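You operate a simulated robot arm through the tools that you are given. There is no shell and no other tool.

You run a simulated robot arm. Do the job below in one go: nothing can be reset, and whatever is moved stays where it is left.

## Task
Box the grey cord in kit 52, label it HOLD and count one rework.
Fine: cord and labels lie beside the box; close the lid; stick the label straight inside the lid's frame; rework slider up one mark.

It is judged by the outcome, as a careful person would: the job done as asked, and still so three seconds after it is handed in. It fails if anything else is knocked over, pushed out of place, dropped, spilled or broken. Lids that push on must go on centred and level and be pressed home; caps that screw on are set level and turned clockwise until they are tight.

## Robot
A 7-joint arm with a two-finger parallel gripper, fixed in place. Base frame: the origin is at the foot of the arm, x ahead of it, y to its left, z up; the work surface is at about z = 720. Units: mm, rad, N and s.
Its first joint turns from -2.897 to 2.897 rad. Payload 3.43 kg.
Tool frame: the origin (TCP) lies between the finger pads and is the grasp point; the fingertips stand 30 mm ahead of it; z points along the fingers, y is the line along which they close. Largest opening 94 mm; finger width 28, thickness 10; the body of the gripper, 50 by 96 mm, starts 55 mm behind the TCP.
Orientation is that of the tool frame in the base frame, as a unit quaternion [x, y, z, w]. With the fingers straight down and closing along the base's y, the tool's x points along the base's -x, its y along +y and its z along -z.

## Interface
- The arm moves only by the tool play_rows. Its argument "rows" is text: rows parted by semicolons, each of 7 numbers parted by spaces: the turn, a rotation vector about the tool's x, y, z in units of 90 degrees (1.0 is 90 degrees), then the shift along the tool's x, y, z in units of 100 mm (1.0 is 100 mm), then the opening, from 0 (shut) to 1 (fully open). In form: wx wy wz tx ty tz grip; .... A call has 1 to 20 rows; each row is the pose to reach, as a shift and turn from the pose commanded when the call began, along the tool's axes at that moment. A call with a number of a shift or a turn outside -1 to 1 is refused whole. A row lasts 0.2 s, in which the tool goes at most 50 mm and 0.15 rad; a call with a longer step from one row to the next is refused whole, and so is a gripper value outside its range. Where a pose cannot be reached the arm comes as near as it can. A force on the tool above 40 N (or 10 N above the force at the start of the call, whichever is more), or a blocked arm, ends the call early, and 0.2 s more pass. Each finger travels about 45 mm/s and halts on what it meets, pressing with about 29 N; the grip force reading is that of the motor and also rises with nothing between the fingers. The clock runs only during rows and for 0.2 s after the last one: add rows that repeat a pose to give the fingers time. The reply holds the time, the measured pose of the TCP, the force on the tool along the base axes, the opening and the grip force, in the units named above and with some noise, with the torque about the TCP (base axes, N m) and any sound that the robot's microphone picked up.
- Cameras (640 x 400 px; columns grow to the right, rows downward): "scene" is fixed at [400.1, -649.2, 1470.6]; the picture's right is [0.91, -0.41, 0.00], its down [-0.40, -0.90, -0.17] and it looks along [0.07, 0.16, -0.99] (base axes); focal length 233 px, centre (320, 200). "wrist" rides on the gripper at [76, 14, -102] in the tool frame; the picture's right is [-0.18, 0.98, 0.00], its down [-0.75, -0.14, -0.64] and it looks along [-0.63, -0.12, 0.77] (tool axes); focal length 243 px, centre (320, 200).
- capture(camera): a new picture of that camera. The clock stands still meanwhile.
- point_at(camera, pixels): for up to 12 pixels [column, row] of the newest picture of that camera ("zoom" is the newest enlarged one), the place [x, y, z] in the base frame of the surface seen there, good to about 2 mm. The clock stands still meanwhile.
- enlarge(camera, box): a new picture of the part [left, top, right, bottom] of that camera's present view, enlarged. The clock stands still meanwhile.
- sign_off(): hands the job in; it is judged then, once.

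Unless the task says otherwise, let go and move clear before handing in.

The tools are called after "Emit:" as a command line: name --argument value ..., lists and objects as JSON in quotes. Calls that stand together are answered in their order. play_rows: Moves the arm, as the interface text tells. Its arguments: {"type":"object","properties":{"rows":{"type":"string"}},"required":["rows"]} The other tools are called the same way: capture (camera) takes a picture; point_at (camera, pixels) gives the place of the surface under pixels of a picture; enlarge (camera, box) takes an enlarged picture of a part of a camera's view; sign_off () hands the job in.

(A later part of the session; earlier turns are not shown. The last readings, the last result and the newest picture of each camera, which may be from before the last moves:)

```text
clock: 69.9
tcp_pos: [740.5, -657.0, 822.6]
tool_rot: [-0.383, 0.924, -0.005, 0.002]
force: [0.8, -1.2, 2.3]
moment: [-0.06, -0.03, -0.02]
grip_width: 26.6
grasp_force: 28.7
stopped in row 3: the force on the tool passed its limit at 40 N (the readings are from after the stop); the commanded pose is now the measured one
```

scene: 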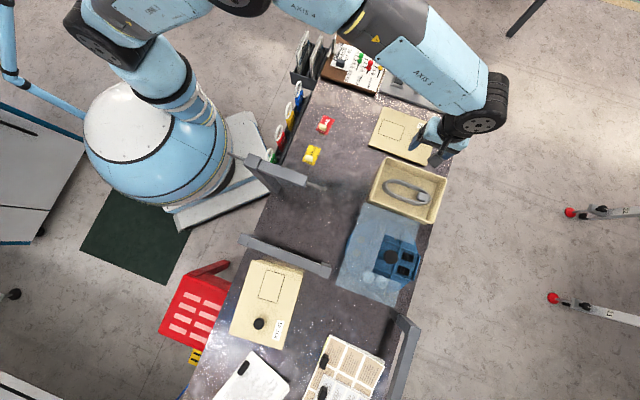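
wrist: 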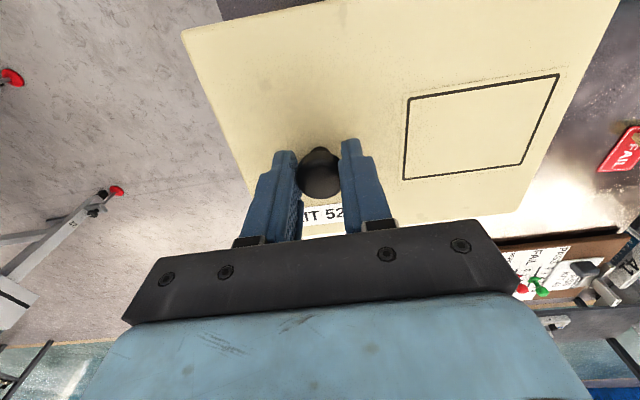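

It stopped at 40 N without a reported snap. I'll release the knob, rise, inspect, and then press on the lid directly with closed fingers.

Emit:
play_rows --rows "0 0 0 0 0 0 0.1;0 0 0 0 0 0 0.3;0 0 0 0 0 0 0.5;0 0 0 0 0 0 0.6;0 0 0 0 0 -0.1 0.6;0 0 0 0 0 -0.3 0.6;0 0 0 0 0 -0.5 0.6;0 0 0 0 0 -0.5 0.6"

Emit:
capture --camera "wrist"

Emit:
enlarge --camera "wrist" --box '[200, 0, 520, 200]'

Emit:
enlarge --camera "scene" --box '[360, 140, 460, 230]'

Emit:
point_at --camera "zoom" --pixels '[[218, 70], [215, 134], [322, 172], [298, 247], [188, 207], [145, 262], [300, 300], [400, 345], [250, 100], [340, 120], [425, 370], [170, 240]]'

```text
clock: 71.7
tcp_pos: [742.0, -657.3, 873.2]
tool_rot: [-0.383, 0.924, -0.003, 0.001]
force: [-0.5, -0.1, -0.5]
moment: [-0.03, 0.03, -0.03]
grip_width: 56.5
grasp_force: 0.0
heard: snap
```

```text
taken
```

wrist: 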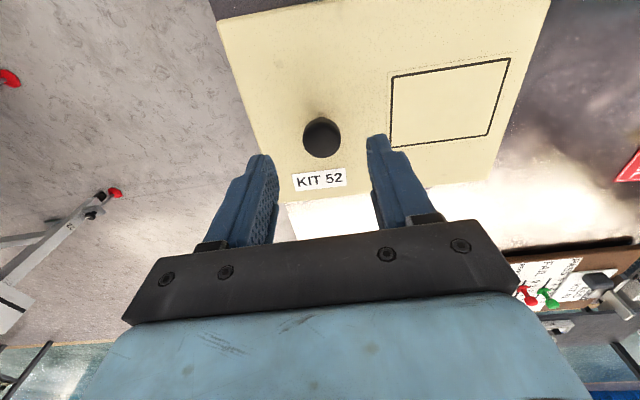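

```text
2.00 times, centred on (360, 100) of wrist
```

zoom: 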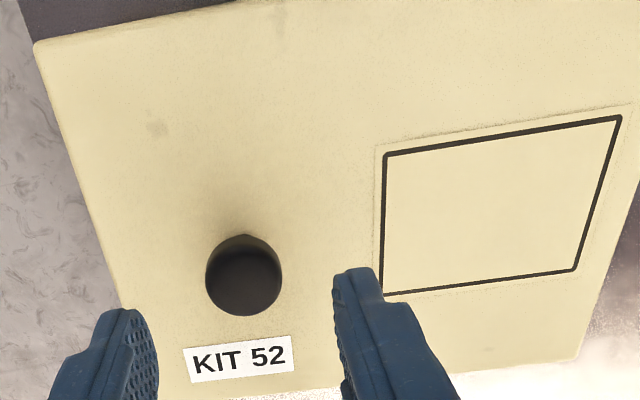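

```text
4.44 times, centred on (410, 185) of scene
```

zoom: 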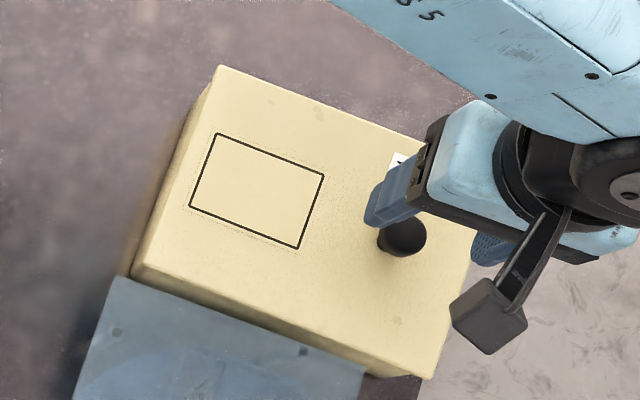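

```text
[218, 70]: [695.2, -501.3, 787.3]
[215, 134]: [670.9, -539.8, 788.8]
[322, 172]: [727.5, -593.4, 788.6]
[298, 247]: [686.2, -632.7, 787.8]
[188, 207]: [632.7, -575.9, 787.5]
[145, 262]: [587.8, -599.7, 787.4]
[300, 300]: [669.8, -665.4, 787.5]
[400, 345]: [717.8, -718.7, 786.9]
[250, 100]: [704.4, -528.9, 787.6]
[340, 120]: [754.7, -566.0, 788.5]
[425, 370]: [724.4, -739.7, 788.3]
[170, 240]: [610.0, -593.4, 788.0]
```

A snap was reported during that call, and the lid reads level at 787–789 in its original place. To be sure it's pressed home, I'll press at the lid's middle with closed fingers.

Emit:
play_rows --rows "0 0 0 0 0.15 0 0.4;0 0 0 -0.02 0.3 0 0.2;0 0 0 -0.037 0.45 0 0;0 0 0 -0.037 0.45 0.1 0;0 0 0 -0.037 0.45 0.25 0;0 0 0 -0.037 0.45 0.4 0;0 0 0 -0.037 0.45 0.48 0;0 0 0 -0.037 0.45 0.48 0"

Emit:
capture --camera "wrist"

```text
clock: 73.5
tcp_pos: [712.6, -622.2, 824.1]
tool_rot: [-0.383, 0.924, -0.004, 0.002]
force: [0.5, -0.1, 0.0]
moment: [0.0, -0.02, 0.0]
grip_width: 0.0
grasp_force: 28.9
```

```text
taken
```

wrist: 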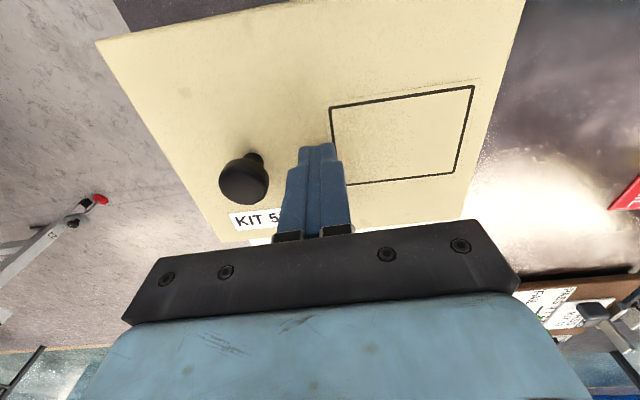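

The closed fingertips are just above the lid centre, between knob and frame. I'll press gently in steps.

Emit:
play_rows --rows "0 0 0 0 0 0.03 0;0 0 0 0 0 0.05 0;0 0 0 0 0 0.06 0;0 0 0 0 0 0.07 0;0 0 0 0 0 0.07 0"

Emit:
play_rows --rows "0 0 0 0 0 0.01 0;0 0 0 0 0 0.02 0;0 0 0 0 0 0.02 0"

```text
clock: 74.7
tcp_pos: [711.4, -622.2, 818.1]
tool_rot: [-0.383, 0.924, -0.005, 0.002]
force: [1.5, -1.3, 2.9]
moment: [-0.05, -0.03, -0.03]
grip_width: 0.1
grasp_force: 29.3
```

```text
clock: 75.5
tcp_pos: [711.2, -621.2, 817.2]
tool_rot: [-0.382, 0.924, -0.005, 0.002]
force: [-2.1, 3.3, 21.0]
moment: [0.13, 0.07, -0.02]
grip_width: 0.1
grasp_force: 29.0
```

Emit:
play_rows --rows "0 0 0 0 0 0.01 0;0 0 0 0 0 0.014 0;0 0 0 0 0 0.014 0"

```text
clock: 76.3
tcp_pos: [712.2, -622.5, 818.2]
tool_rot: [-0.382, 0.924, -0.007, 0.002]
force: [-4.1, 4.2, 8.6]
moment: [0.17, 0.16, 0.01]
grip_width: 0.0
grasp_force: 29.2
stopped in row 3: the force on the tool passed its limit at 40 N (the readings are from after the stop); the commanded pose is now the measured one
```

No further snap or sinking under 40 N at the centre. I'll rise and look.

Emit:
play_rows --rows "0 0 0 0 0 -0.05 0;0 0 0 0 0 -0.2 0;0 0 0 0 0 -0.4 0;0 0 0 0 0 -0.6 0;0 0 0 0 0 -0.6 0"

Emit:
capture --camera "wrist"

Emit:
enlarge --camera "scene" --box '[360, 140, 460, 230]'

```text
clock: 77.5
tcp_pos: [711.0, -619.7, 877.0]
tool_rot: [-0.382, 0.924, -0.005, 0.002]
force: [0.0, -0.2, -0.4]
moment: [0.01, -0.03, 0.0]
grip_width: 0.0
grasp_force: 29.5
```

```text
taken
```

wrist: 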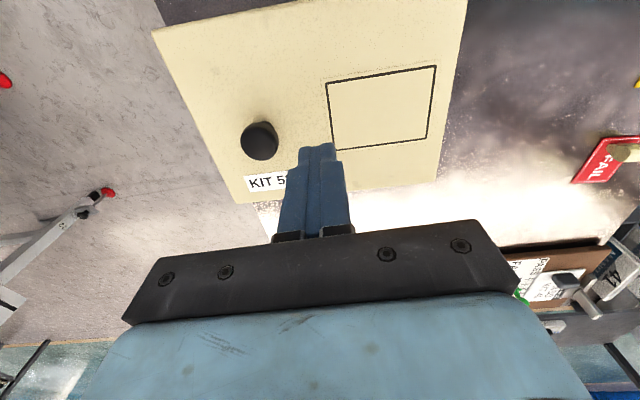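

```text
4.44 times, centred on (410, 185) of scene
```

zoom: 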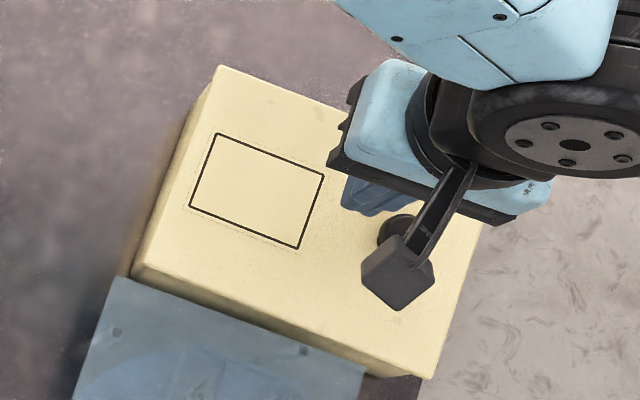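

The lid is level and in place. For certainty about the latch, I'll regrip the knob and give a very small upward tug while reading the force.

Emit:
play_rows --rows "0 0 0 0.01 -0.16 0 0.3;0 0 0 0.03 -0.32 0 0.6;0 0 0 0.04 -0.476 0 0.6;0 0 0 0.04 -0.476 0.15 0.6;0 0 0 0.04 -0.476 0.35 0.6;0 0 0 0.04 -0.476 0.51 0.6;0 0 0 0.04 -0.476 0.51 0.6"

Emit:
capture --camera "wrist"

```text
clock: 79.1
tcp_pos: [743.2, -659.4, 826.9]
tool_rot: [-0.383, 0.924, -0.005, 0.002]
force: [0.3, 0.5, -0.7]
moment: [0.0, 0.01, -0.02]
grip_width: 56.6
grasp_force: 0.0
```

```text
taken
```

wrist: 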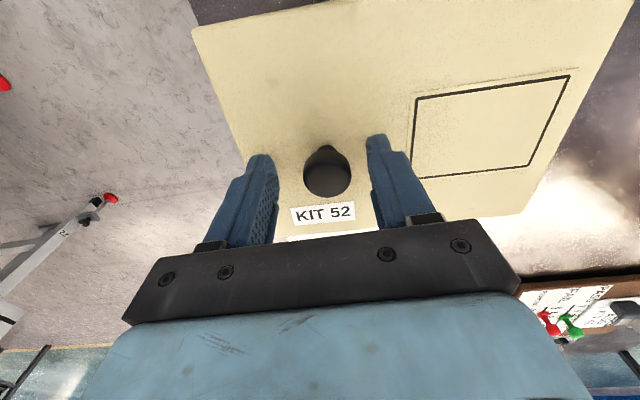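

The knob is at column 326, about 3.5 mm off; I'll correct and close.

Emit:
play_rows --rows "0 0 0 0 0.033 0 0.6;0 0 0 0 0.033 0 0.4;0 0 0 0 0.033 0 0.2;0 0 0 0 0.033 0 0;0 0 0 0 0.033 0 0;0 0 0 0 0.033 0 0"

Emit:
play_rows --rows "0 0 0 0 0 -0.005 0;0 0 0 0 0 -0.01 0;0 0 0 0 0 -0.01 0"

```text
clock: 80.5
tcp_pos: [742.1, -656.6, 825.9]
tool_rot: [-0.382, 0.924, -0.006, 0.002]
force: [0.1, -0.4, 1.0]
moment: [-0.04, -0.03, 0.0]
grip_width: 26.9
grasp_force: 29.4
heard: snap
```

```text
clock: 81.3
tcp_pos: [741.0, -655.8, 827.5]
tool_rot: [-0.384, 0.923, -0.006, 0.003]
force: [0.5, 0.6, 0.8]
moment: [-0.11, -0.06, -0.01]
grip_width: 26.6
grasp_force: 29.2
```

A snap was heard on gripping, and the tool is tilted about 0.8° (tool_rot z,w = -0.006, 0.003, left over from the force stops). Clamping the knob with tilted pads pried the lid loose. I'll level the tool, set the lid back down and then press it home without holding the knob.

Emit:
play_rows --rows "-0.004 0 0 0 0 0 0;-0.0085 0 0 0 0 0 0;-0.0085 0 0 0 0 0 0;-0.0085 0 0 0 0 0 0"

Emit:
enlarge --camera "scene" --box '[360, 140, 460, 230]'

Emit:
enlarge --camera "wrist" --box '[160, 0, 640, 300]'

```text
clock: 82.3
tcp_pos: [740.8, -656.8, 827.5]
tool_rot: [-0.383, 0.924, 0.001, 0.0]
force: [0.1, 0.2, -0.3]
moment: [-0.11, -0.07, 0.0]
grip_width: 26.9
grasp_force: 28.5
```

```text
4.44 times, centred on (410, 185) of scene
```

zoom: 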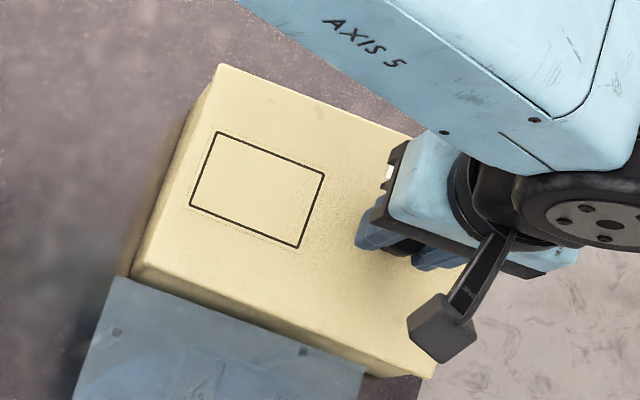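

```text
1.33 times, centred on (400, 150) of wrist
```

zoom: 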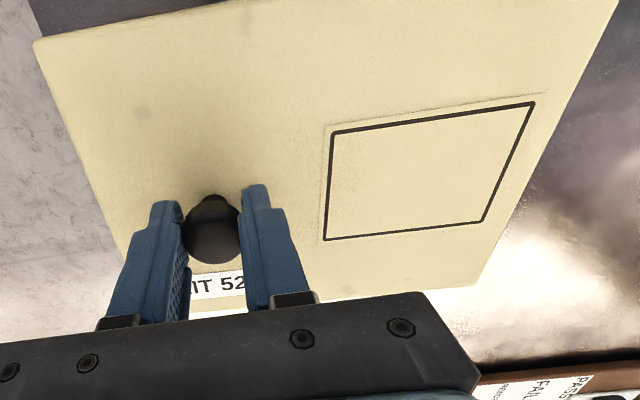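

The tool is level again. I'll lower the lid back to light contact.

Emit:
play_rows --rows "0 0 0 0 0 0.01 0;0 0 0 0 0 0.015 0;0 0 0 0 0 0.015 0"

```text
clock: 83.1
tcp_pos: [740.6, -657.8, 825.8]
tool_rot: [-0.383, 0.924, 0.0, 0.0]
force: [-0.9, 1.3, 2.0]
moment: [-0.17, -0.16, 0.03]
grip_width: 26.8
grasp_force: 28.6
```

Emit:
play_rows --rows "0 0 0 0 0 0.005 0;0 0 0 0 0 0.012 0;0 0 0 0 0 0.012 0"

```text
clock: 83.9
tcp_pos: [741.5, -657.6, 825.8]
tool_rot: [-0.383, 0.924, 0.0, 0.0]
force: [1.7, -1.8, 12.0]
moment: [0.01, -0.08, 0.01]
grip_width: 27.0
grasp_force: 29.1
```

The lid bears evenly at 12 N with the moment near zero. I'll release the knob, rise, and then press at the centre.

Emit:
play_rows --rows "0 0 0 0 0 -0.008 0;0 0 0 0 0 -0.008 0.15;0 0 0 0 0 -0.008 0.32;0 0 0 0 0 -0.008 0.5;0 0 0 0 0 -0.008 0.6;0 0 0 0 0 -0.008 0.6"

Emit:
play_rows --rows "0 0 0 0 0 -0.1 0.6;0 0 0 0 0 -0.25 0.6;0 0 0 0 0 -0.4 0.6;0 0 0 0 0 -0.5 0.6;0 0 0 0 0.25 -0.5 0.3;0 0 0 -0.03 0.47 -0.5 0;0 0 0 -0.03 0.47 -0.5 0;0 0 0 -0.03 0.47 -0.5 0"

Emit:
enlarge --camera "scene" --box '[360, 140, 460, 230]'

Emit:
capture --camera "wrist"

```text
clock: 85.3
tcp_pos: [740.5, -657.8, 825.5]
tool_rot: [-0.383, 0.924, 0.0, 0.0]
force: [0.2, -0.1, 0.8]
moment: [0.0, 0.01, 0.02]
grip_width: 56.1
grasp_force: 0.0
heard: snap
```

```text
clock: 87.1
tcp_pos: [709.2, -620.6, 876.0]
tool_rot: [-0.382, 0.924, 0.0, 0.0]
force: [0.6, 0.2, -0.4]
moment: [0.03, 0.01, -0.02]
grip_width: 0.0
grasp_force: 26.2
```

```text
4.44 times, centred on (410, 185) of scene
```

zoom: 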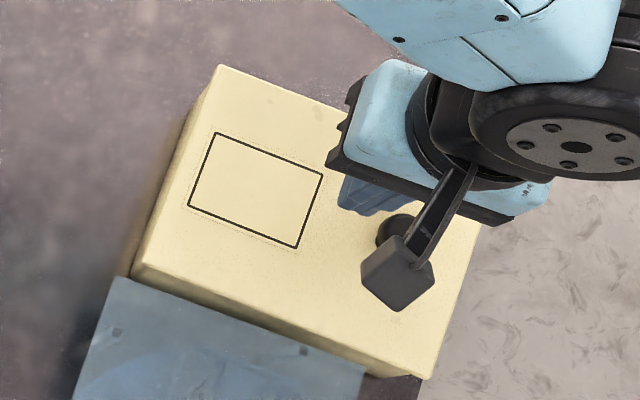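

```text
taken
```

wrist: 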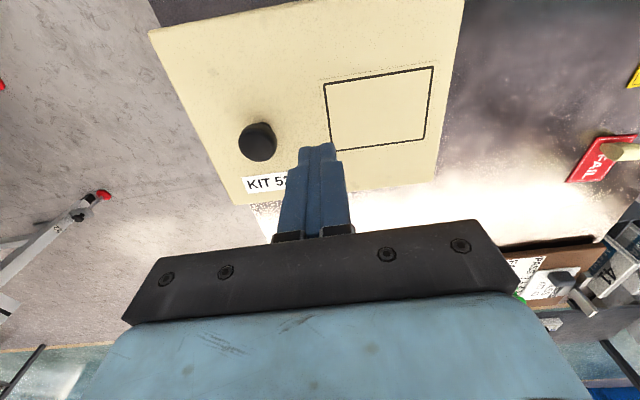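

A snap on release, and the frame corners (215,134),(322,173),(298,247),(188,207) are exactly the original ones. I'll still press the middle gently for certainty, staying below the force limit.

Emit:
play_rows --rows "0 0 0 0 0 0.2 0;0 0 0 0 0 0.4 0;0 0 0 0 0 0.52 0;0 0 0 0 0 0.57 0;0 0 0 0 0 0.59 0;0 0 0 0 0 0.6 0;0 0 0 0 0 0.6 0"

```text
clock: 88.7
tcp_pos: [709.9, -621.3, 817.5]
tool_rot: [-0.383, 0.924, -0.001, 0.0]
force: [-5.4, 10.9, 24.9]
moment: [0.37, 0.12, 0.0]
grip_width: 0.0
grasp_force: 28.5
```

25 N at the middle, no movement: the lid is home. Now the label: I'll rise, then turn back 90° while moving via the open table toward it.

Emit:
play_rows --rows "0 0 0 0 0 -0.05 0;0 0 0 0 0 -0.25 0;0 0 0 0 0 -0.5 0;0 0 0 0 0 -0.75 0;0 0 0 -0.15 0.3 -0.9 0.2;0 0 0 -0.3 0.6 -0.9 0.3;0 0 0 -0.43 0.92 -0.9 0.4"

Emit:
play_rows --rows "0 0 0.083 -0.035 0.077 0 0.4;0 0 0.167 -0.07 0.154 0 0.4;0 0 0.25 -0.106 0.231 0 0.4;0 0 0.333 -0.142 0.308 0 0.4;0 0 0.417 -0.177 0.385 0 0.4;0 0 0.5 -0.212 0.462 0 0.4;0 0 0.583 -0.248 0.538 0 0.4;0 0 0.667 -0.283 0.615 0 0.4;0 0 0.75 -0.319 0.692 0 0.4;0 0 0.833 -0.354 0.769 0 0.4;0 0 0.917 -0.39 0.846 0 0.4;0 0 1.0 -0.425 0.92 0 0.4;0 0 1.0 -0.425 0.92 0 0.4"

Emit:
capture --camera "wrist"

Emit:
capture --camera "scene"

```text
clock: 90.3
tcp_pos: [676.6, -525.9, 904.9]
tool_rot: [-0.383, 0.924, 0.0, -0.001]
force: [0.4, -0.2, -0.7]
moment: [0.03, -0.03, 0.0]
grip_width: 37.7
grasp_force: 0.0
```

```text
clock: 93.1
tcp_pos: [640.0, -430.3, 905.3]
tool_rot: [0.384, 0.923, -0.001, 0.001]
force: [-0.3, -0.8, 0.2]
moment: [-0.01, -0.02, 0.0]
grip_width: 37.6
grasp_force: 0.1
```

```text
taken
```

wrist: 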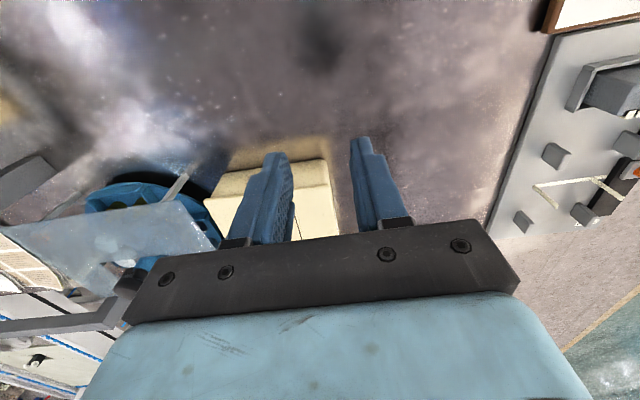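

```text
taken
```

scene: 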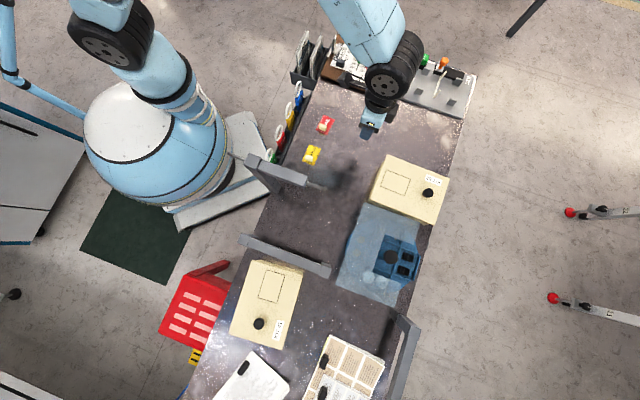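

Path is clear. I'll move inward toward the HOLD label, staying well away from the tall bracket at (275,175).

Emit:
play_rows --rows "0 0 0 0.25 -0.17 0 0.4;0 0 0 0.5 -0.35 0 0.4;0 0 0 0.75 -0.52 0 0.4;0 0 0 1.0 -0.7 0 0.4;0 0 0 1.0 -0.7 0 0.4"

Emit:
capture --camera "wrist"

Emit:
capture --camera "scene"

```text
clock: 94.3
tcp_pos: [518.6, -410.6, 905.5]
tool_rot: [0.383, 0.924, 0.0, 0.001]
force: [0.0, -0.4, -1.1]
moment: [0.02, 0.0, 0.0]
grip_width: 37.5
grasp_force: 0.1
```

```text
taken
```

wrist: 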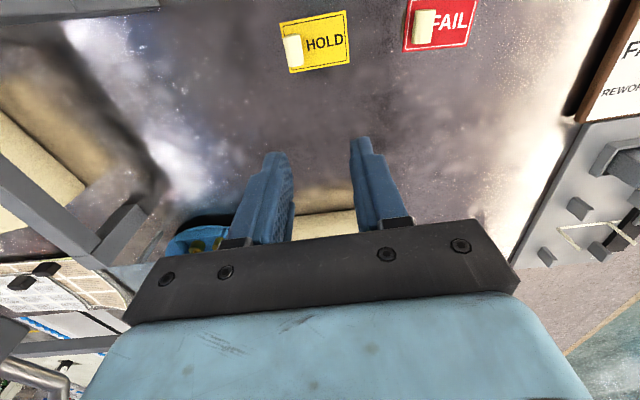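

```text
taken
```

scene: 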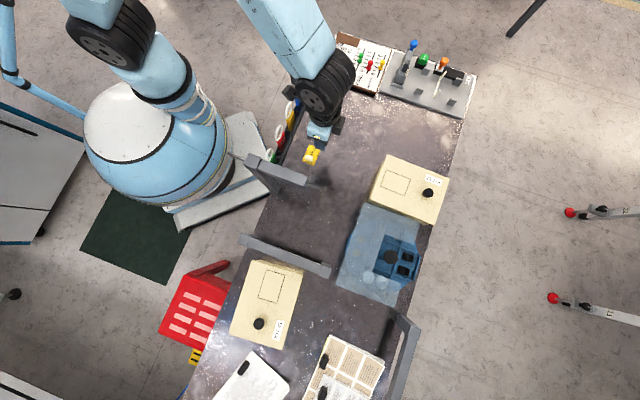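

The HOLD label is at (315,42) in the wrist view, with its handle at (294,50). I'll enlarge and measure.

Emit:
enlarge --camera "wrist" --box '[260, 0, 380, 90]'

Emit:
point_at --camera "zoom" --pixels '[[110, 110], [460, 50], [475, 325], [165, 390], [175, 200], [200, 340], [140, 190], [205, 180], [165, 345], [230, 335], [185, 270], [225, 260]]'

```text
4.44 times, centred on (320, 45) of wrist
```

zoom: 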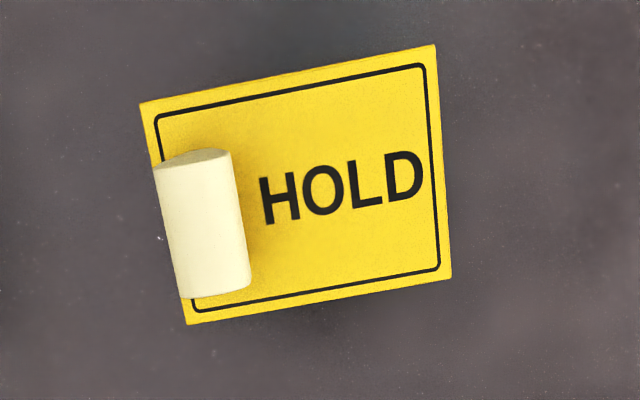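

```text
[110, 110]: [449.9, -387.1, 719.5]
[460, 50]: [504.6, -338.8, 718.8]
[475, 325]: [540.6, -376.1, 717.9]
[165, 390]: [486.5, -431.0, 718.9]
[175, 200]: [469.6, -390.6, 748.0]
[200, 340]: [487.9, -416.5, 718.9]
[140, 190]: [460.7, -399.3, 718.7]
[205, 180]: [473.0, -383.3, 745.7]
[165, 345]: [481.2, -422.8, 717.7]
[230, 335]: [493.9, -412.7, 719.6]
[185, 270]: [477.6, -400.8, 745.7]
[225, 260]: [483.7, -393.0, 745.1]
```

Emit:
point_at --camera "zoom" --pixels '[[144, 106], [434, 48], [447, 276], [190, 320], [160, 168], [225, 160], [180, 290], [243, 285], [195, 155], [212, 292], [172, 230], [232, 225]]'

Emit:
enlarge --camera "scene" --box '[295, 135, 335, 170]'

```text
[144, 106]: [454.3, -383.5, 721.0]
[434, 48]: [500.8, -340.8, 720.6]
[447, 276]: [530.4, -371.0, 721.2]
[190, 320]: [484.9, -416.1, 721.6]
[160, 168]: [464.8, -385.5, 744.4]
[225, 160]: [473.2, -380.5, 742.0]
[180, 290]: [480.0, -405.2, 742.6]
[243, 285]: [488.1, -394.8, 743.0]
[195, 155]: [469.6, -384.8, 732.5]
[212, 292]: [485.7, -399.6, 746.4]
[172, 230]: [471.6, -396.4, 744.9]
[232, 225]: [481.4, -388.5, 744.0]
```

```text
11.43 times, centred on (315, 152) of scene
```

zoom: 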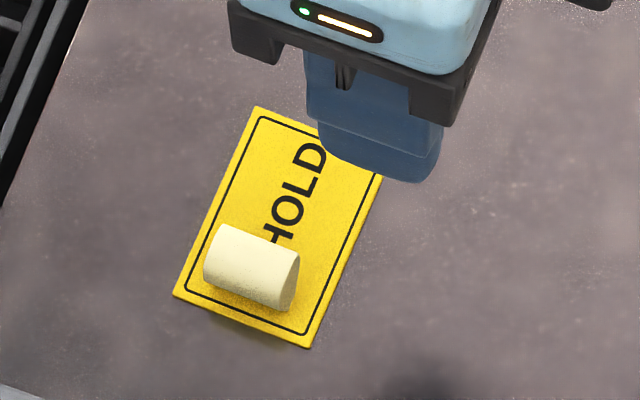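

Label centre ≈(492.6,-377.9), long axis at ≈44°, handle centre ≈(476.5,-391.5), top z≈746. I'll move above the handle and descend partway.

Emit:
play_rows --rows "0 0 0 0.15 -0.06 0.1 0.4;0 0 0 0.3 -0.11 0.25 0.4;0 0 0 0.433 -0.163 0.4 0.4;0 0 0 0.433 -0.163 0.6 0.4;0 0 0 0.433 -0.163 0.8 0.4;0 0 0 0.433 -0.163 1.0 0.4;0 0 0 0.433 -0.163 1.0 0.4"

Emit:
capture --camera "wrist"

Emit:
capture --camera "scene"

```text
clock: 95.9
tcp_pos: [477.3, -390.6, 805.4]
tool_rot: [0.383, 0.924, 0.0, 0.0]
force: [0.7, 0.1, 0.0]
moment: [-0.01, -0.02, -0.01]
grip_width: 37.8
grasp_force: 0.0
```

```text
taken
```

wrist: 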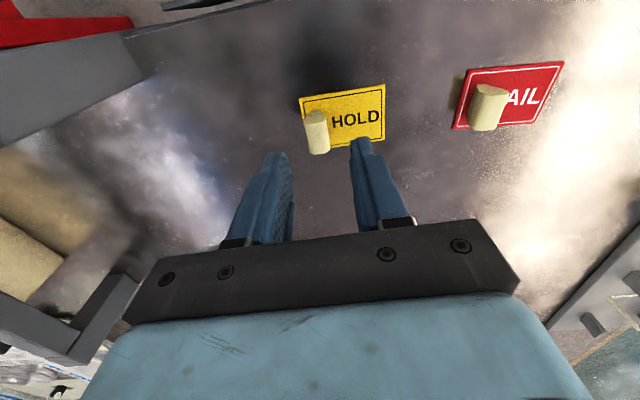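

```text
taken
```

scene: 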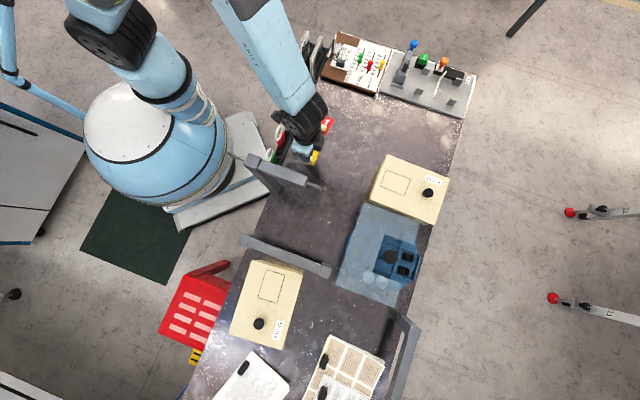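

The handle at (317,132) is within about 2 mm of the gripper axis. I'll descend over it.

Emit:
play_rows --rows "0 0 0 0.02 -0.015 0.12 0.4;0 0 0 0.02 -0.015 0.25 0.4;0 0 0 0.02 -0.015 0.36 0.4;0 0 0 0.02 -0.015 0.44 0.4;0 0 0 0.02 -0.015 0.48 0.4;0 0 0 0.02 -0.015 0.48 0.4"

Emit:
capture --camera "wrist"

Emit:
enlarge --camera "wrist" --box '[240, 100, 420, 240]'

```text
clock: 97.3
tcp_pos: [476.9, -389.8, 758.0]
tool_rot: [0.383, 0.924, 0.0, 0.001]
force: [-1.3, 0.3, 0.1]
moment: [-0.01, 0.01, 0.0]
grip_width: 37.3
grasp_force: 0.1
```

```text
taken
```

wrist: 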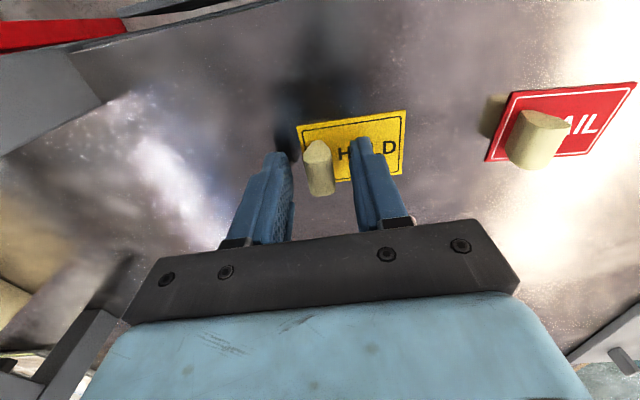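

```text
2.86 times, centred on (330, 170) of wrist
```

zoom: 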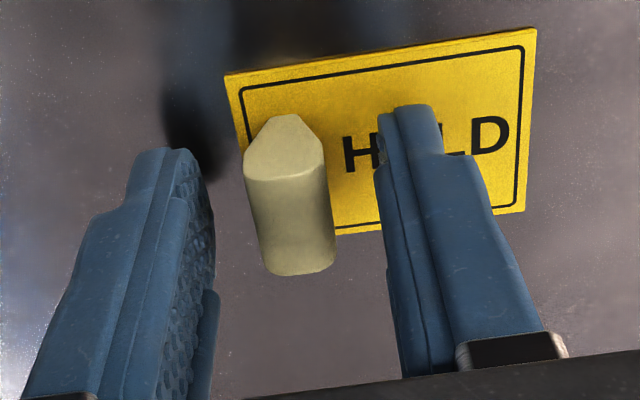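

The handle (tab) sits between the fingers, centred at about column 319. I'll close on it.

Emit:
play_rows --rows "0 0 0 0 0 0 0.3;0 0 0 0 0 0 0.2;0 0 0 0 0 0 0.1;0 0 0 0 0 0 0;0 0 0 0 0 0 0;0 0 0 0 0 0 0"

Emit:
capture --camera "wrist"

```text
clock: 98.7
tcp_pos: [475.7, -389.8, 756.9]
tool_rot: [0.382, 0.924, 0.0, -0.001]
force: [0.2, 0.3, 0.7]
moment: [-0.03, -0.01, -0.03]
grip_width: 13.5
grasp_force: 29.1
```

```text
taken
```

wrist: 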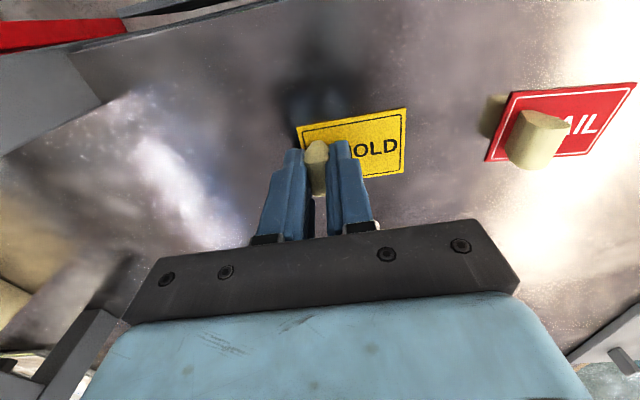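

The tab is gripped at 13.5 mm. I'll lift gently and check that the label comes up level.

Emit:
play_rows --rows "0 0 0 0 0 -0.04 0;0 0 0 0 0 -0.1 0;0 0 0 0 0 -0.25 0;0 0 0 0 0 -0.45 0;0 0 0 0 0 -0.65 0;0 0 0 0 0 -0.85 0;0 0 0 0 0 -1.0 0;0 0 0 0 0 -1.0 0"

Emit:
capture --camera "wrist"

Emit:
enlarge --camera "wrist" --box '[240, 80, 440, 220]'

```text
clock: 100.5
tcp_pos: [475.2, -391.8, 857.5]
tool_rot: [0.383, 0.924, 0.0, 0.0]
force: [-0.5, 0.2, 0.2]
moment: [-0.02, -0.03, 0.0]
grip_width: 13.7
grasp_force: 28.9
```

```text
taken
```

wrist: 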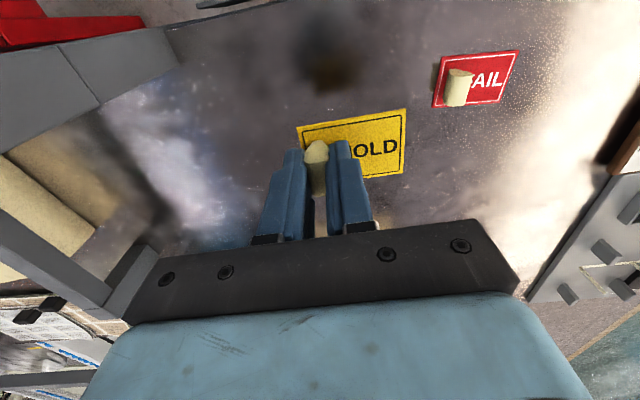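

```text
2.86 times, centred on (340, 150) of wrist
```

zoom: 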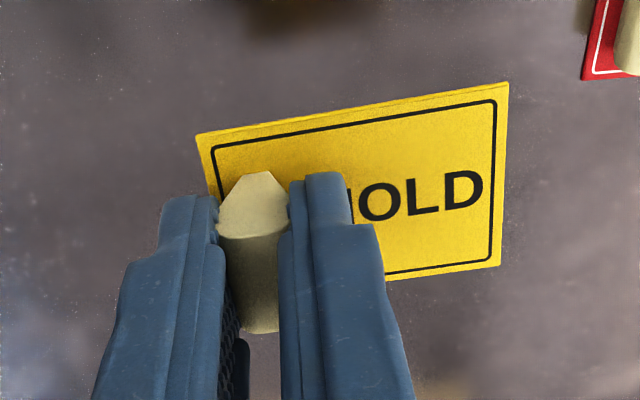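

The label is up, rigid and level. I'll measure its corners in the grip.

Emit:
point_at --camera "zoom" --pixels '[[201, 138], [504, 87], [496, 261], [216, 147], [494, 101], [488, 258], [400, 276], [350, 110], [505, 180], [300, 150]]'

```text
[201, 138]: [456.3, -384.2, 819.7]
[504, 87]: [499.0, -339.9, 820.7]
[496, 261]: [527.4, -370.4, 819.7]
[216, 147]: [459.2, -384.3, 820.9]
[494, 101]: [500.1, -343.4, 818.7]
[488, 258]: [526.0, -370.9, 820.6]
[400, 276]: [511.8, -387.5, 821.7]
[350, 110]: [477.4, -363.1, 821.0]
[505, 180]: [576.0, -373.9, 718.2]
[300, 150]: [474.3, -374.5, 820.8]
```

Label top z≈820.5, its centre 21 mm ahead of the gripper axis along the closing line and 2 mm sideways. Target TCP for centring in the frame is about (692,-602). I'll go back out via the open table and turn 90°.

Emit:
play_rows --rows "0 0 0 -0.2 0.12 -0.1 0;0 0 0 -0.45 0.3 -0.2 0;0 0 0 -0.7 0.5 -0.3 0;0 0 0 -0.95 0.68 -0.4 0;0 0 0 -1.0 0.88 -0.4 0;0 0 0 -1.0 0.88 -0.4 0"

Emit:
play_rows --rows "0 0 -0.083 -0.07 0 0 0;0 0 -0.167 -0.14 0 0 0;0 0 -0.25 -0.21 0 0 0;0 0 -0.333 -0.28 0 0 0;0 0 -0.417 -0.35 0 0 0;0 0 -0.5 -0.42 0 0 0;0 0 -0.583 -0.49 0 0 0;0 0 -0.667 -0.56 -0.1 0 0;0 0 -0.75 -0.63 -0.2 0 0;0 0 -0.833 -0.7 -0.3 0 0;0 0 -0.917 -0.8 -0.4 0 0;0 0 -1.0 -0.9 -0.5 0 0;0 0 -1.0 -0.9 -0.5 0 0"

Emit:
capture --camera "wrist"

Emit:
capture --camera "scene"

```text
clock: 101.9
tcp_pos: [610.4, -398.5, 896.3]
tool_rot: [0.383, 0.924, 0.0, 0.001]
force: [-0.8, -0.8, -0.1]
moment: [0.03, 0.02, 0.05]
grip_width: 13.9
grasp_force: 29.6
```

```text
clock: 104.7
tcp_pos: [637.0, -497.0, 897.3]
tool_rot: [-0.384, 0.923, 0.0, 0.0]
force: [0.7, -1.0, -1.5]
moment: [0.02, -0.01, -0.02]
grip_width: 13.9
grasp_force: 29.3
```

```text
taken
```

wrist: 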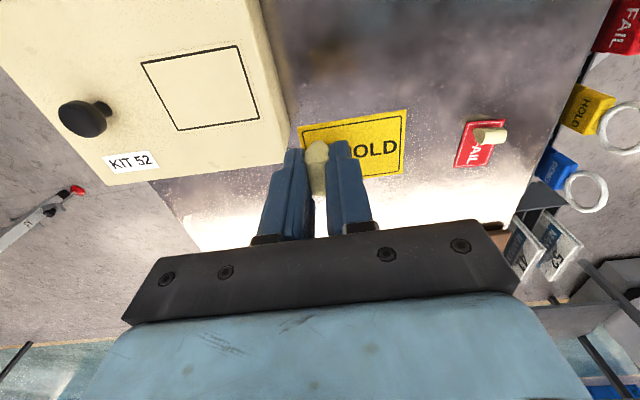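

```text
taken
```

scene: 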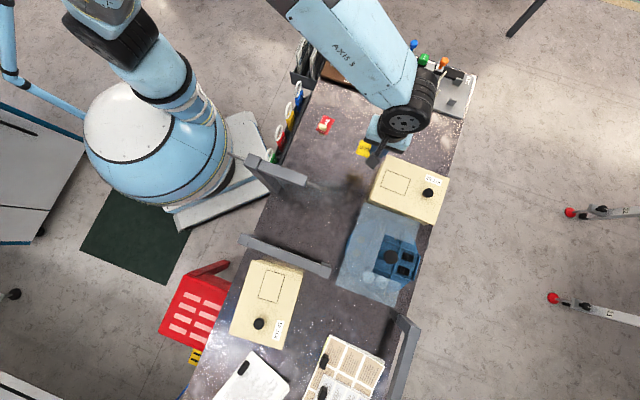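

HOLD now reads the same way up as KIT 52. I'll move over the lid's frame.

Emit:
play_rows --rows "0 0 0 0.1 -0.3 0 0;0 0 0 0.2 -0.6 0 0;0 0 0 0.3 -0.85 0.1 0;0 0 0 0.354 -1.0 0.2 0;0 0 0 0.354 -1.0 0.2 0"

Emit:
play_rows --rows "0 0 0 0 -0.07 0.1 0;0 0 0 0 -0.136 0.2 0;0 0 0 0 -0.136 0.28 0;0 0 0 0 -0.136 0.28 0"

Emit:
capture --camera "wrist"

Emit:
enlarge --camera "wrist" --box '[230, 50, 510, 225]'

Emit:
enlarge --camera "scene" --box '[365, 155, 435, 215]'

```text
clock: 105.9
tcp_pos: [682.3, -593.4, 877.2]
tool_rot: [-0.383, 0.924, -0.001, 0.0]
force: [-0.3, -0.2, -0.2]
moment: [0.02, -0.02, 0.01]
grip_width: 13.7
grasp_force: 29.6
```

```text
clock: 106.9
tcp_pos: [691.4, -602.7, 851.6]
tool_rot: [-0.383, 0.924, 0.0, 0.0]
force: [0.5, 1.1, -0.2]
moment: [0.01, 0.01, 0.01]
grip_width: 13.6
grasp_force: 28.8
```

```text
taken
```

wrist: 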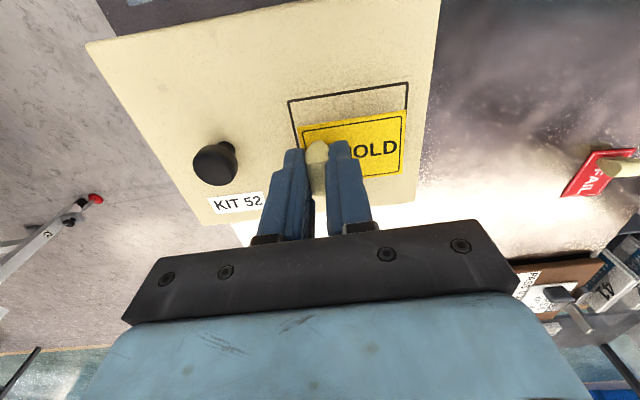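

```text
2.29 times, centred on (370, 138) of wrist
```

zoom: 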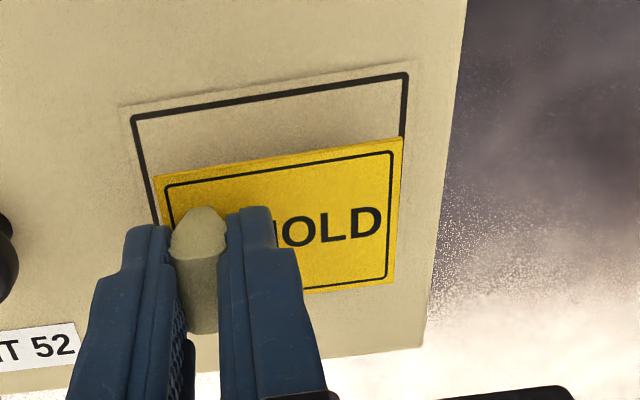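

```text
6.67 times, centred on (400, 185) of scene
```

zoom: 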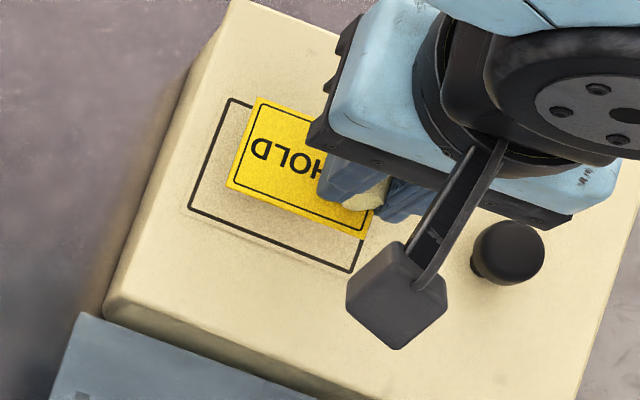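

Emit:
point_at --camera "zoom" --pixels '[[260, 101], [229, 187], [360, 234], [314, 119], [229, 99], [190, 208], [350, 270], [300, 190], [366, 214], [240, 150]]'

Emit:
enlarge --camera "wrist" --box '[230, 50, 510, 225]'

Emit:
point_at --camera "zoom" --pixels '[[132, 115], [405, 75], [402, 134], [157, 215], [158, 180], [400, 141], [392, 280], [310, 290], [145, 170], [270, 97]]'

```text
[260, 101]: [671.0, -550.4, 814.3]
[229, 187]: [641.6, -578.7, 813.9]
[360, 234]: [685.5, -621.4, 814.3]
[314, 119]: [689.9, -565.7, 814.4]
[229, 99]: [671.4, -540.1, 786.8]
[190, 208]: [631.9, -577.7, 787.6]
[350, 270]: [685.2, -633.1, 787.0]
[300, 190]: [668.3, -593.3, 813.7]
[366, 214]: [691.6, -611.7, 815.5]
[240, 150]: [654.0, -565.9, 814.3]
```

```text
2.29 times, centred on (370, 138) of wrist
```

zoom: 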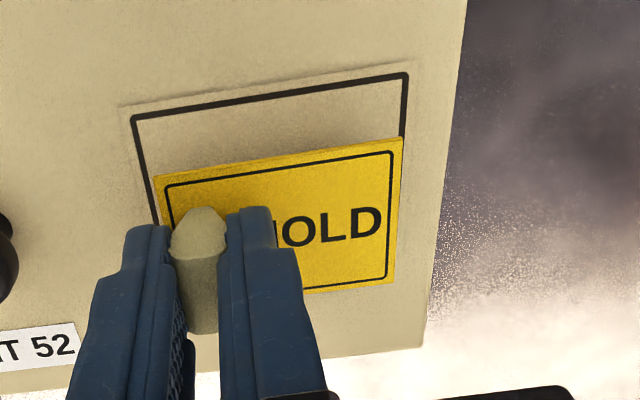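

```text
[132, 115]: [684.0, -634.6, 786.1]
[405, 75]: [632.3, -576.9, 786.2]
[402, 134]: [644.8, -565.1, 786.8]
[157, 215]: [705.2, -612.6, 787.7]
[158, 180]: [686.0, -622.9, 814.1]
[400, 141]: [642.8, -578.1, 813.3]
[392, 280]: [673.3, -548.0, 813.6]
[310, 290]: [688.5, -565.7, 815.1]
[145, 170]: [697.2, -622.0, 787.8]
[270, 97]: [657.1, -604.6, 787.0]
```

Measured: label centre (679.0,-585.7) vs frame centre (678.3,-586.6), and angle off by about 0.8°. I'll apply a 1 mm, 0.6° correction and lower to just above the lid.

Emit:
play_rows --rows "0 0 0.007 0.01 0 0.08 0;0 0 0.007 0.01 0 0.16 0;0 0 0.007 0.01 0 0.22 0;0 0 0.007 0.01 0 0.22 0"

Emit:
enlarge --camera "wrist" --box '[230, 50, 510, 225]'

Emit:
enlarge --camera "scene" --box '[365, 155, 435, 215]'

```text
clock: 107.9
tcp_pos: [691.5, -603.1, 827.7]
tool_rot: [-0.378, 0.926, -0.001, 0.0]
force: [-0.1, 0.4, 1.3]
moment: [0.0, 0.0, 0.0]
grip_width: 13.5
grasp_force: 28.9
```

```text
2.29 times, centred on (370, 138) of wrist
```

zoom: 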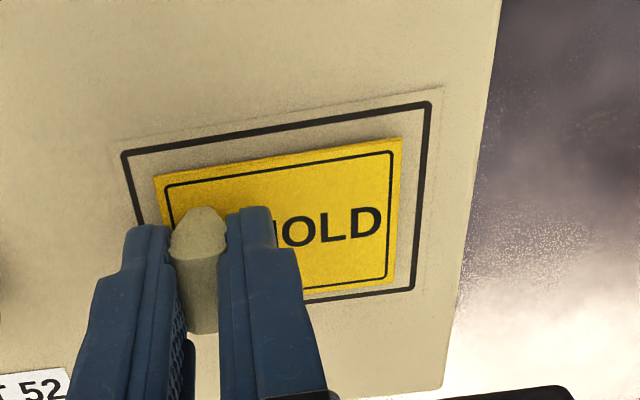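

```text
6.67 times, centred on (400, 185) of scene
```

zoom: 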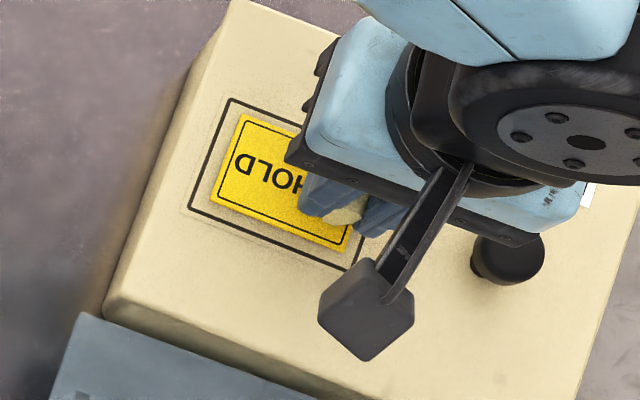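

Emit:
point_at --camera "zoom" --pixels '[[242, 116], [213, 196], [344, 248], [300, 135], [230, 99], [190, 208], [346, 269], [299, 122], [240, 150], [270, 215]]'

Emit:
enlarge --camera "wrist" --box '[230, 50, 510, 225]'

Emit:
point_at --camera "zoom" --pixels '[[125, 155], [428, 105], [412, 289], [310, 300], [158, 180], [399, 141], [391, 280], [310, 291], [280, 128], [280, 159], [360, 147], [360, 116]]'

```text
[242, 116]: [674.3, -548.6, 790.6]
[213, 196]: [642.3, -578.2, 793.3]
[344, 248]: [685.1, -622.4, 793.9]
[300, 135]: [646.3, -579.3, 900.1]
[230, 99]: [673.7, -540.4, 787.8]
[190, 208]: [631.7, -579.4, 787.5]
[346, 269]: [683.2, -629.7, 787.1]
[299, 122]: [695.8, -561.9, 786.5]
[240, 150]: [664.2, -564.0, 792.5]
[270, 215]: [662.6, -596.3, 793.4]
```

```text
2.29 times, centred on (370, 138) of wrist
```

zoom: 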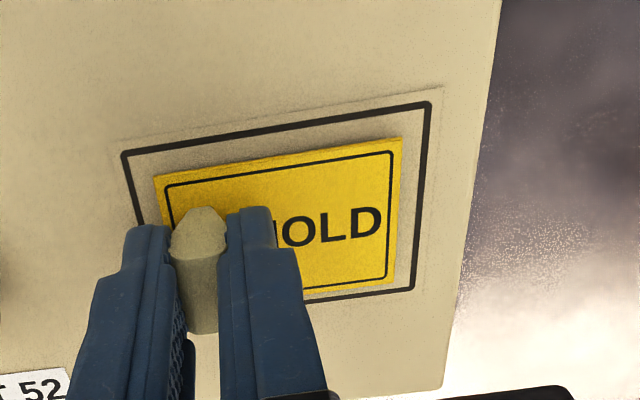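

```text
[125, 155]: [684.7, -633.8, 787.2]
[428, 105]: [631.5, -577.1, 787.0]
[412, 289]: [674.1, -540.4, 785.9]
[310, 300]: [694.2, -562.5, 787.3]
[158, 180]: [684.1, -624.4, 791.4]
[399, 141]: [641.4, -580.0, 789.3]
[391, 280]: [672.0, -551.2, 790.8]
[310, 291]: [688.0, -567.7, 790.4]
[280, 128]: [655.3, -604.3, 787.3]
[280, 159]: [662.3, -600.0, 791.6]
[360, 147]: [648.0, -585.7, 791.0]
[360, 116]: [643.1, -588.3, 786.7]
```

Label centre (678.9,-586.6) vs frame centre (679.4,-587.0), edges parallel. I'll lower and press the label on.

Emit:
play_rows --rows "0 0 0 0 0 0.01 0;0 0 0 0 0 0.02 0;0 0 0 0 0 0.03 0;0 0 0 0 0 0.03 0"

```text
clock: 108.9
tcp_pos: [690.5, -604.1, 826.0]
tool_rot: [-0.378, 0.926, -0.001, 0.0]
force: [-0.8, -0.5, 3.5]
moment: [0.01, -0.06, 0.0]
grip_width: 13.8
grasp_force: 29.7
```

Emit:
play_rows --rows "0 0 0 0 0 0.008 0;0 0 0 0 0 0.016 0;0 0 0 0 0 0.016 0;0 0 0 0 0 0.016 0"

```text
clock: 109.9
tcp_pos: [691.2, -603.1, 825.2]
tool_rot: [-0.377, 0.926, -0.001, 0.0]
force: [2.9, -1.6, 20.5]
moment: [0.02, -0.14, -0.11]
grip_width: 13.8
grasp_force: 29.2
```

The label is pressed with 20 N. I'll ease off and open.

Emit:
play_rows --rows "0 0 0 0 0 -0.012 0;0 0 0 0 0 -0.012 0.1;0 0 0 0 0 -0.012 0.2;0 0 0 0 0 -0.012 0.3;0 0 0 0 0 -0.012 0.4;0 0 0 0 0 -0.012 0.4"

Emit:
play_rows --rows "0 0 0 0 0 -0.1 0.4;0 0 0 0 0 -0.3 0.4;0 0 0 0 0 -0.5 0.4;0 0 0 0 0 -0.5 0.4"

Emit:
capture --camera "wrist"

Emit:
enlarge --camera "scene" --box '[360, 140, 460, 230]'

```text
clock: 111.3
tcp_pos: [689.4, -603.8, 824.1]
tool_rot: [-0.378, 0.926, 0.0, -0.001]
force: [0.8, -0.1, -0.2]
moment: [-0.01, -0.01, -0.02]
grip_width: 37.3
grasp_force: 0.0
```

```text
clock: 112.3
tcp_pos: [689.4, -603.6, 872.6]
tool_rot: [-0.378, 0.926, 0.001, 0.0]
force: [-0.5, -0.2, 0.3]
moment: [0.01, 0.01, 0.03]
grip_width: 37.7
grasp_force: 0.1
```

```text
taken
```

wrist: 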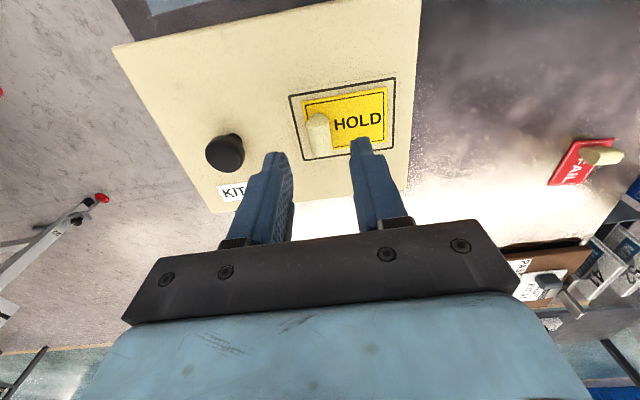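

```text
4.44 times, centred on (410, 185) of scene
```

zoom: 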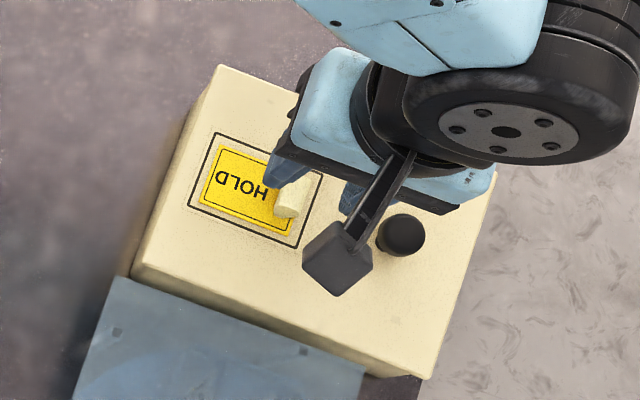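

The label is stuck straight inside the frame (margins even in both views), and the lid is unmoved. Next, the slider: I'll turn 90° and head toward the slider board at safe height.

Emit:
play_rows --rows "0 0 0.083 -0.05 0.04 -0.1 0.4;0 0 0.167 -0.12 0.08 -0.2 0.4;0 0 0.25 -0.2 0.12 -0.25 0.4;0 0 0.333 -0.28 0.16 -0.25 0.4;0 0 0.417 -0.36 0.2 -0.25 0.4;0 0 0.5 -0.44 0.24 -0.25 0.4;0 0 0.583 -0.52 0.28 -0.25 0.4;0 0 0.667 -0.6 0.32 -0.25 0.4;0 0 0.75 -0.68 0.36 -0.25 0.4;0 0 0.833 -0.76 0.4 -0.25 0.4;0 0 0.917 -0.84 0.44 -0.25 0.4;0 0 1.0 -0.9 0.48 -0.25 0.4;0 0 1.0 -0.9 0.48 -0.25 0.4"

Emit:
enlarge --camera "scene" --box '[360, 140, 460, 230]'

Emit:
capture --camera "wrist"

```text
clock: 115.1
tcp_pos: [721.4, -505.4, 900.0]
tool_rot: [0.388, 0.922, 0.0, 0.0]
force: [-0.7, -0.3, -0.4]
moment: [-0.02, 0.01, 0.0]
grip_width: 37.6
grasp_force: 0.1
```

```text
4.44 times, centred on (410, 185) of scene
```

zoom: 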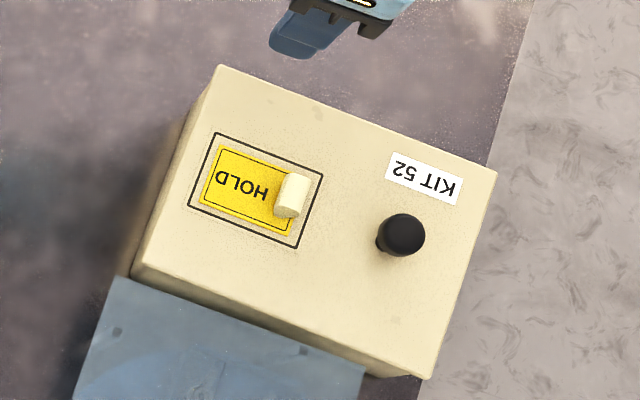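

```text
taken
```

wrist: 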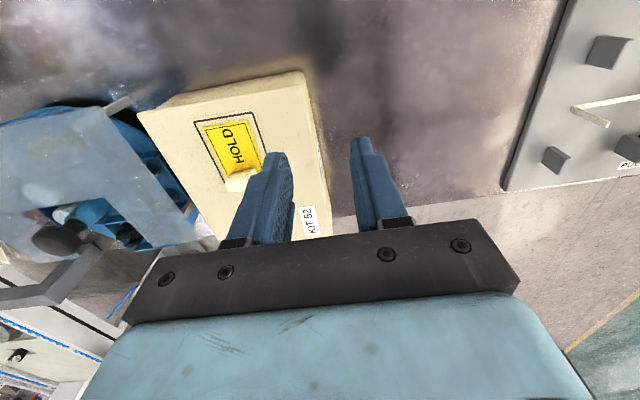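

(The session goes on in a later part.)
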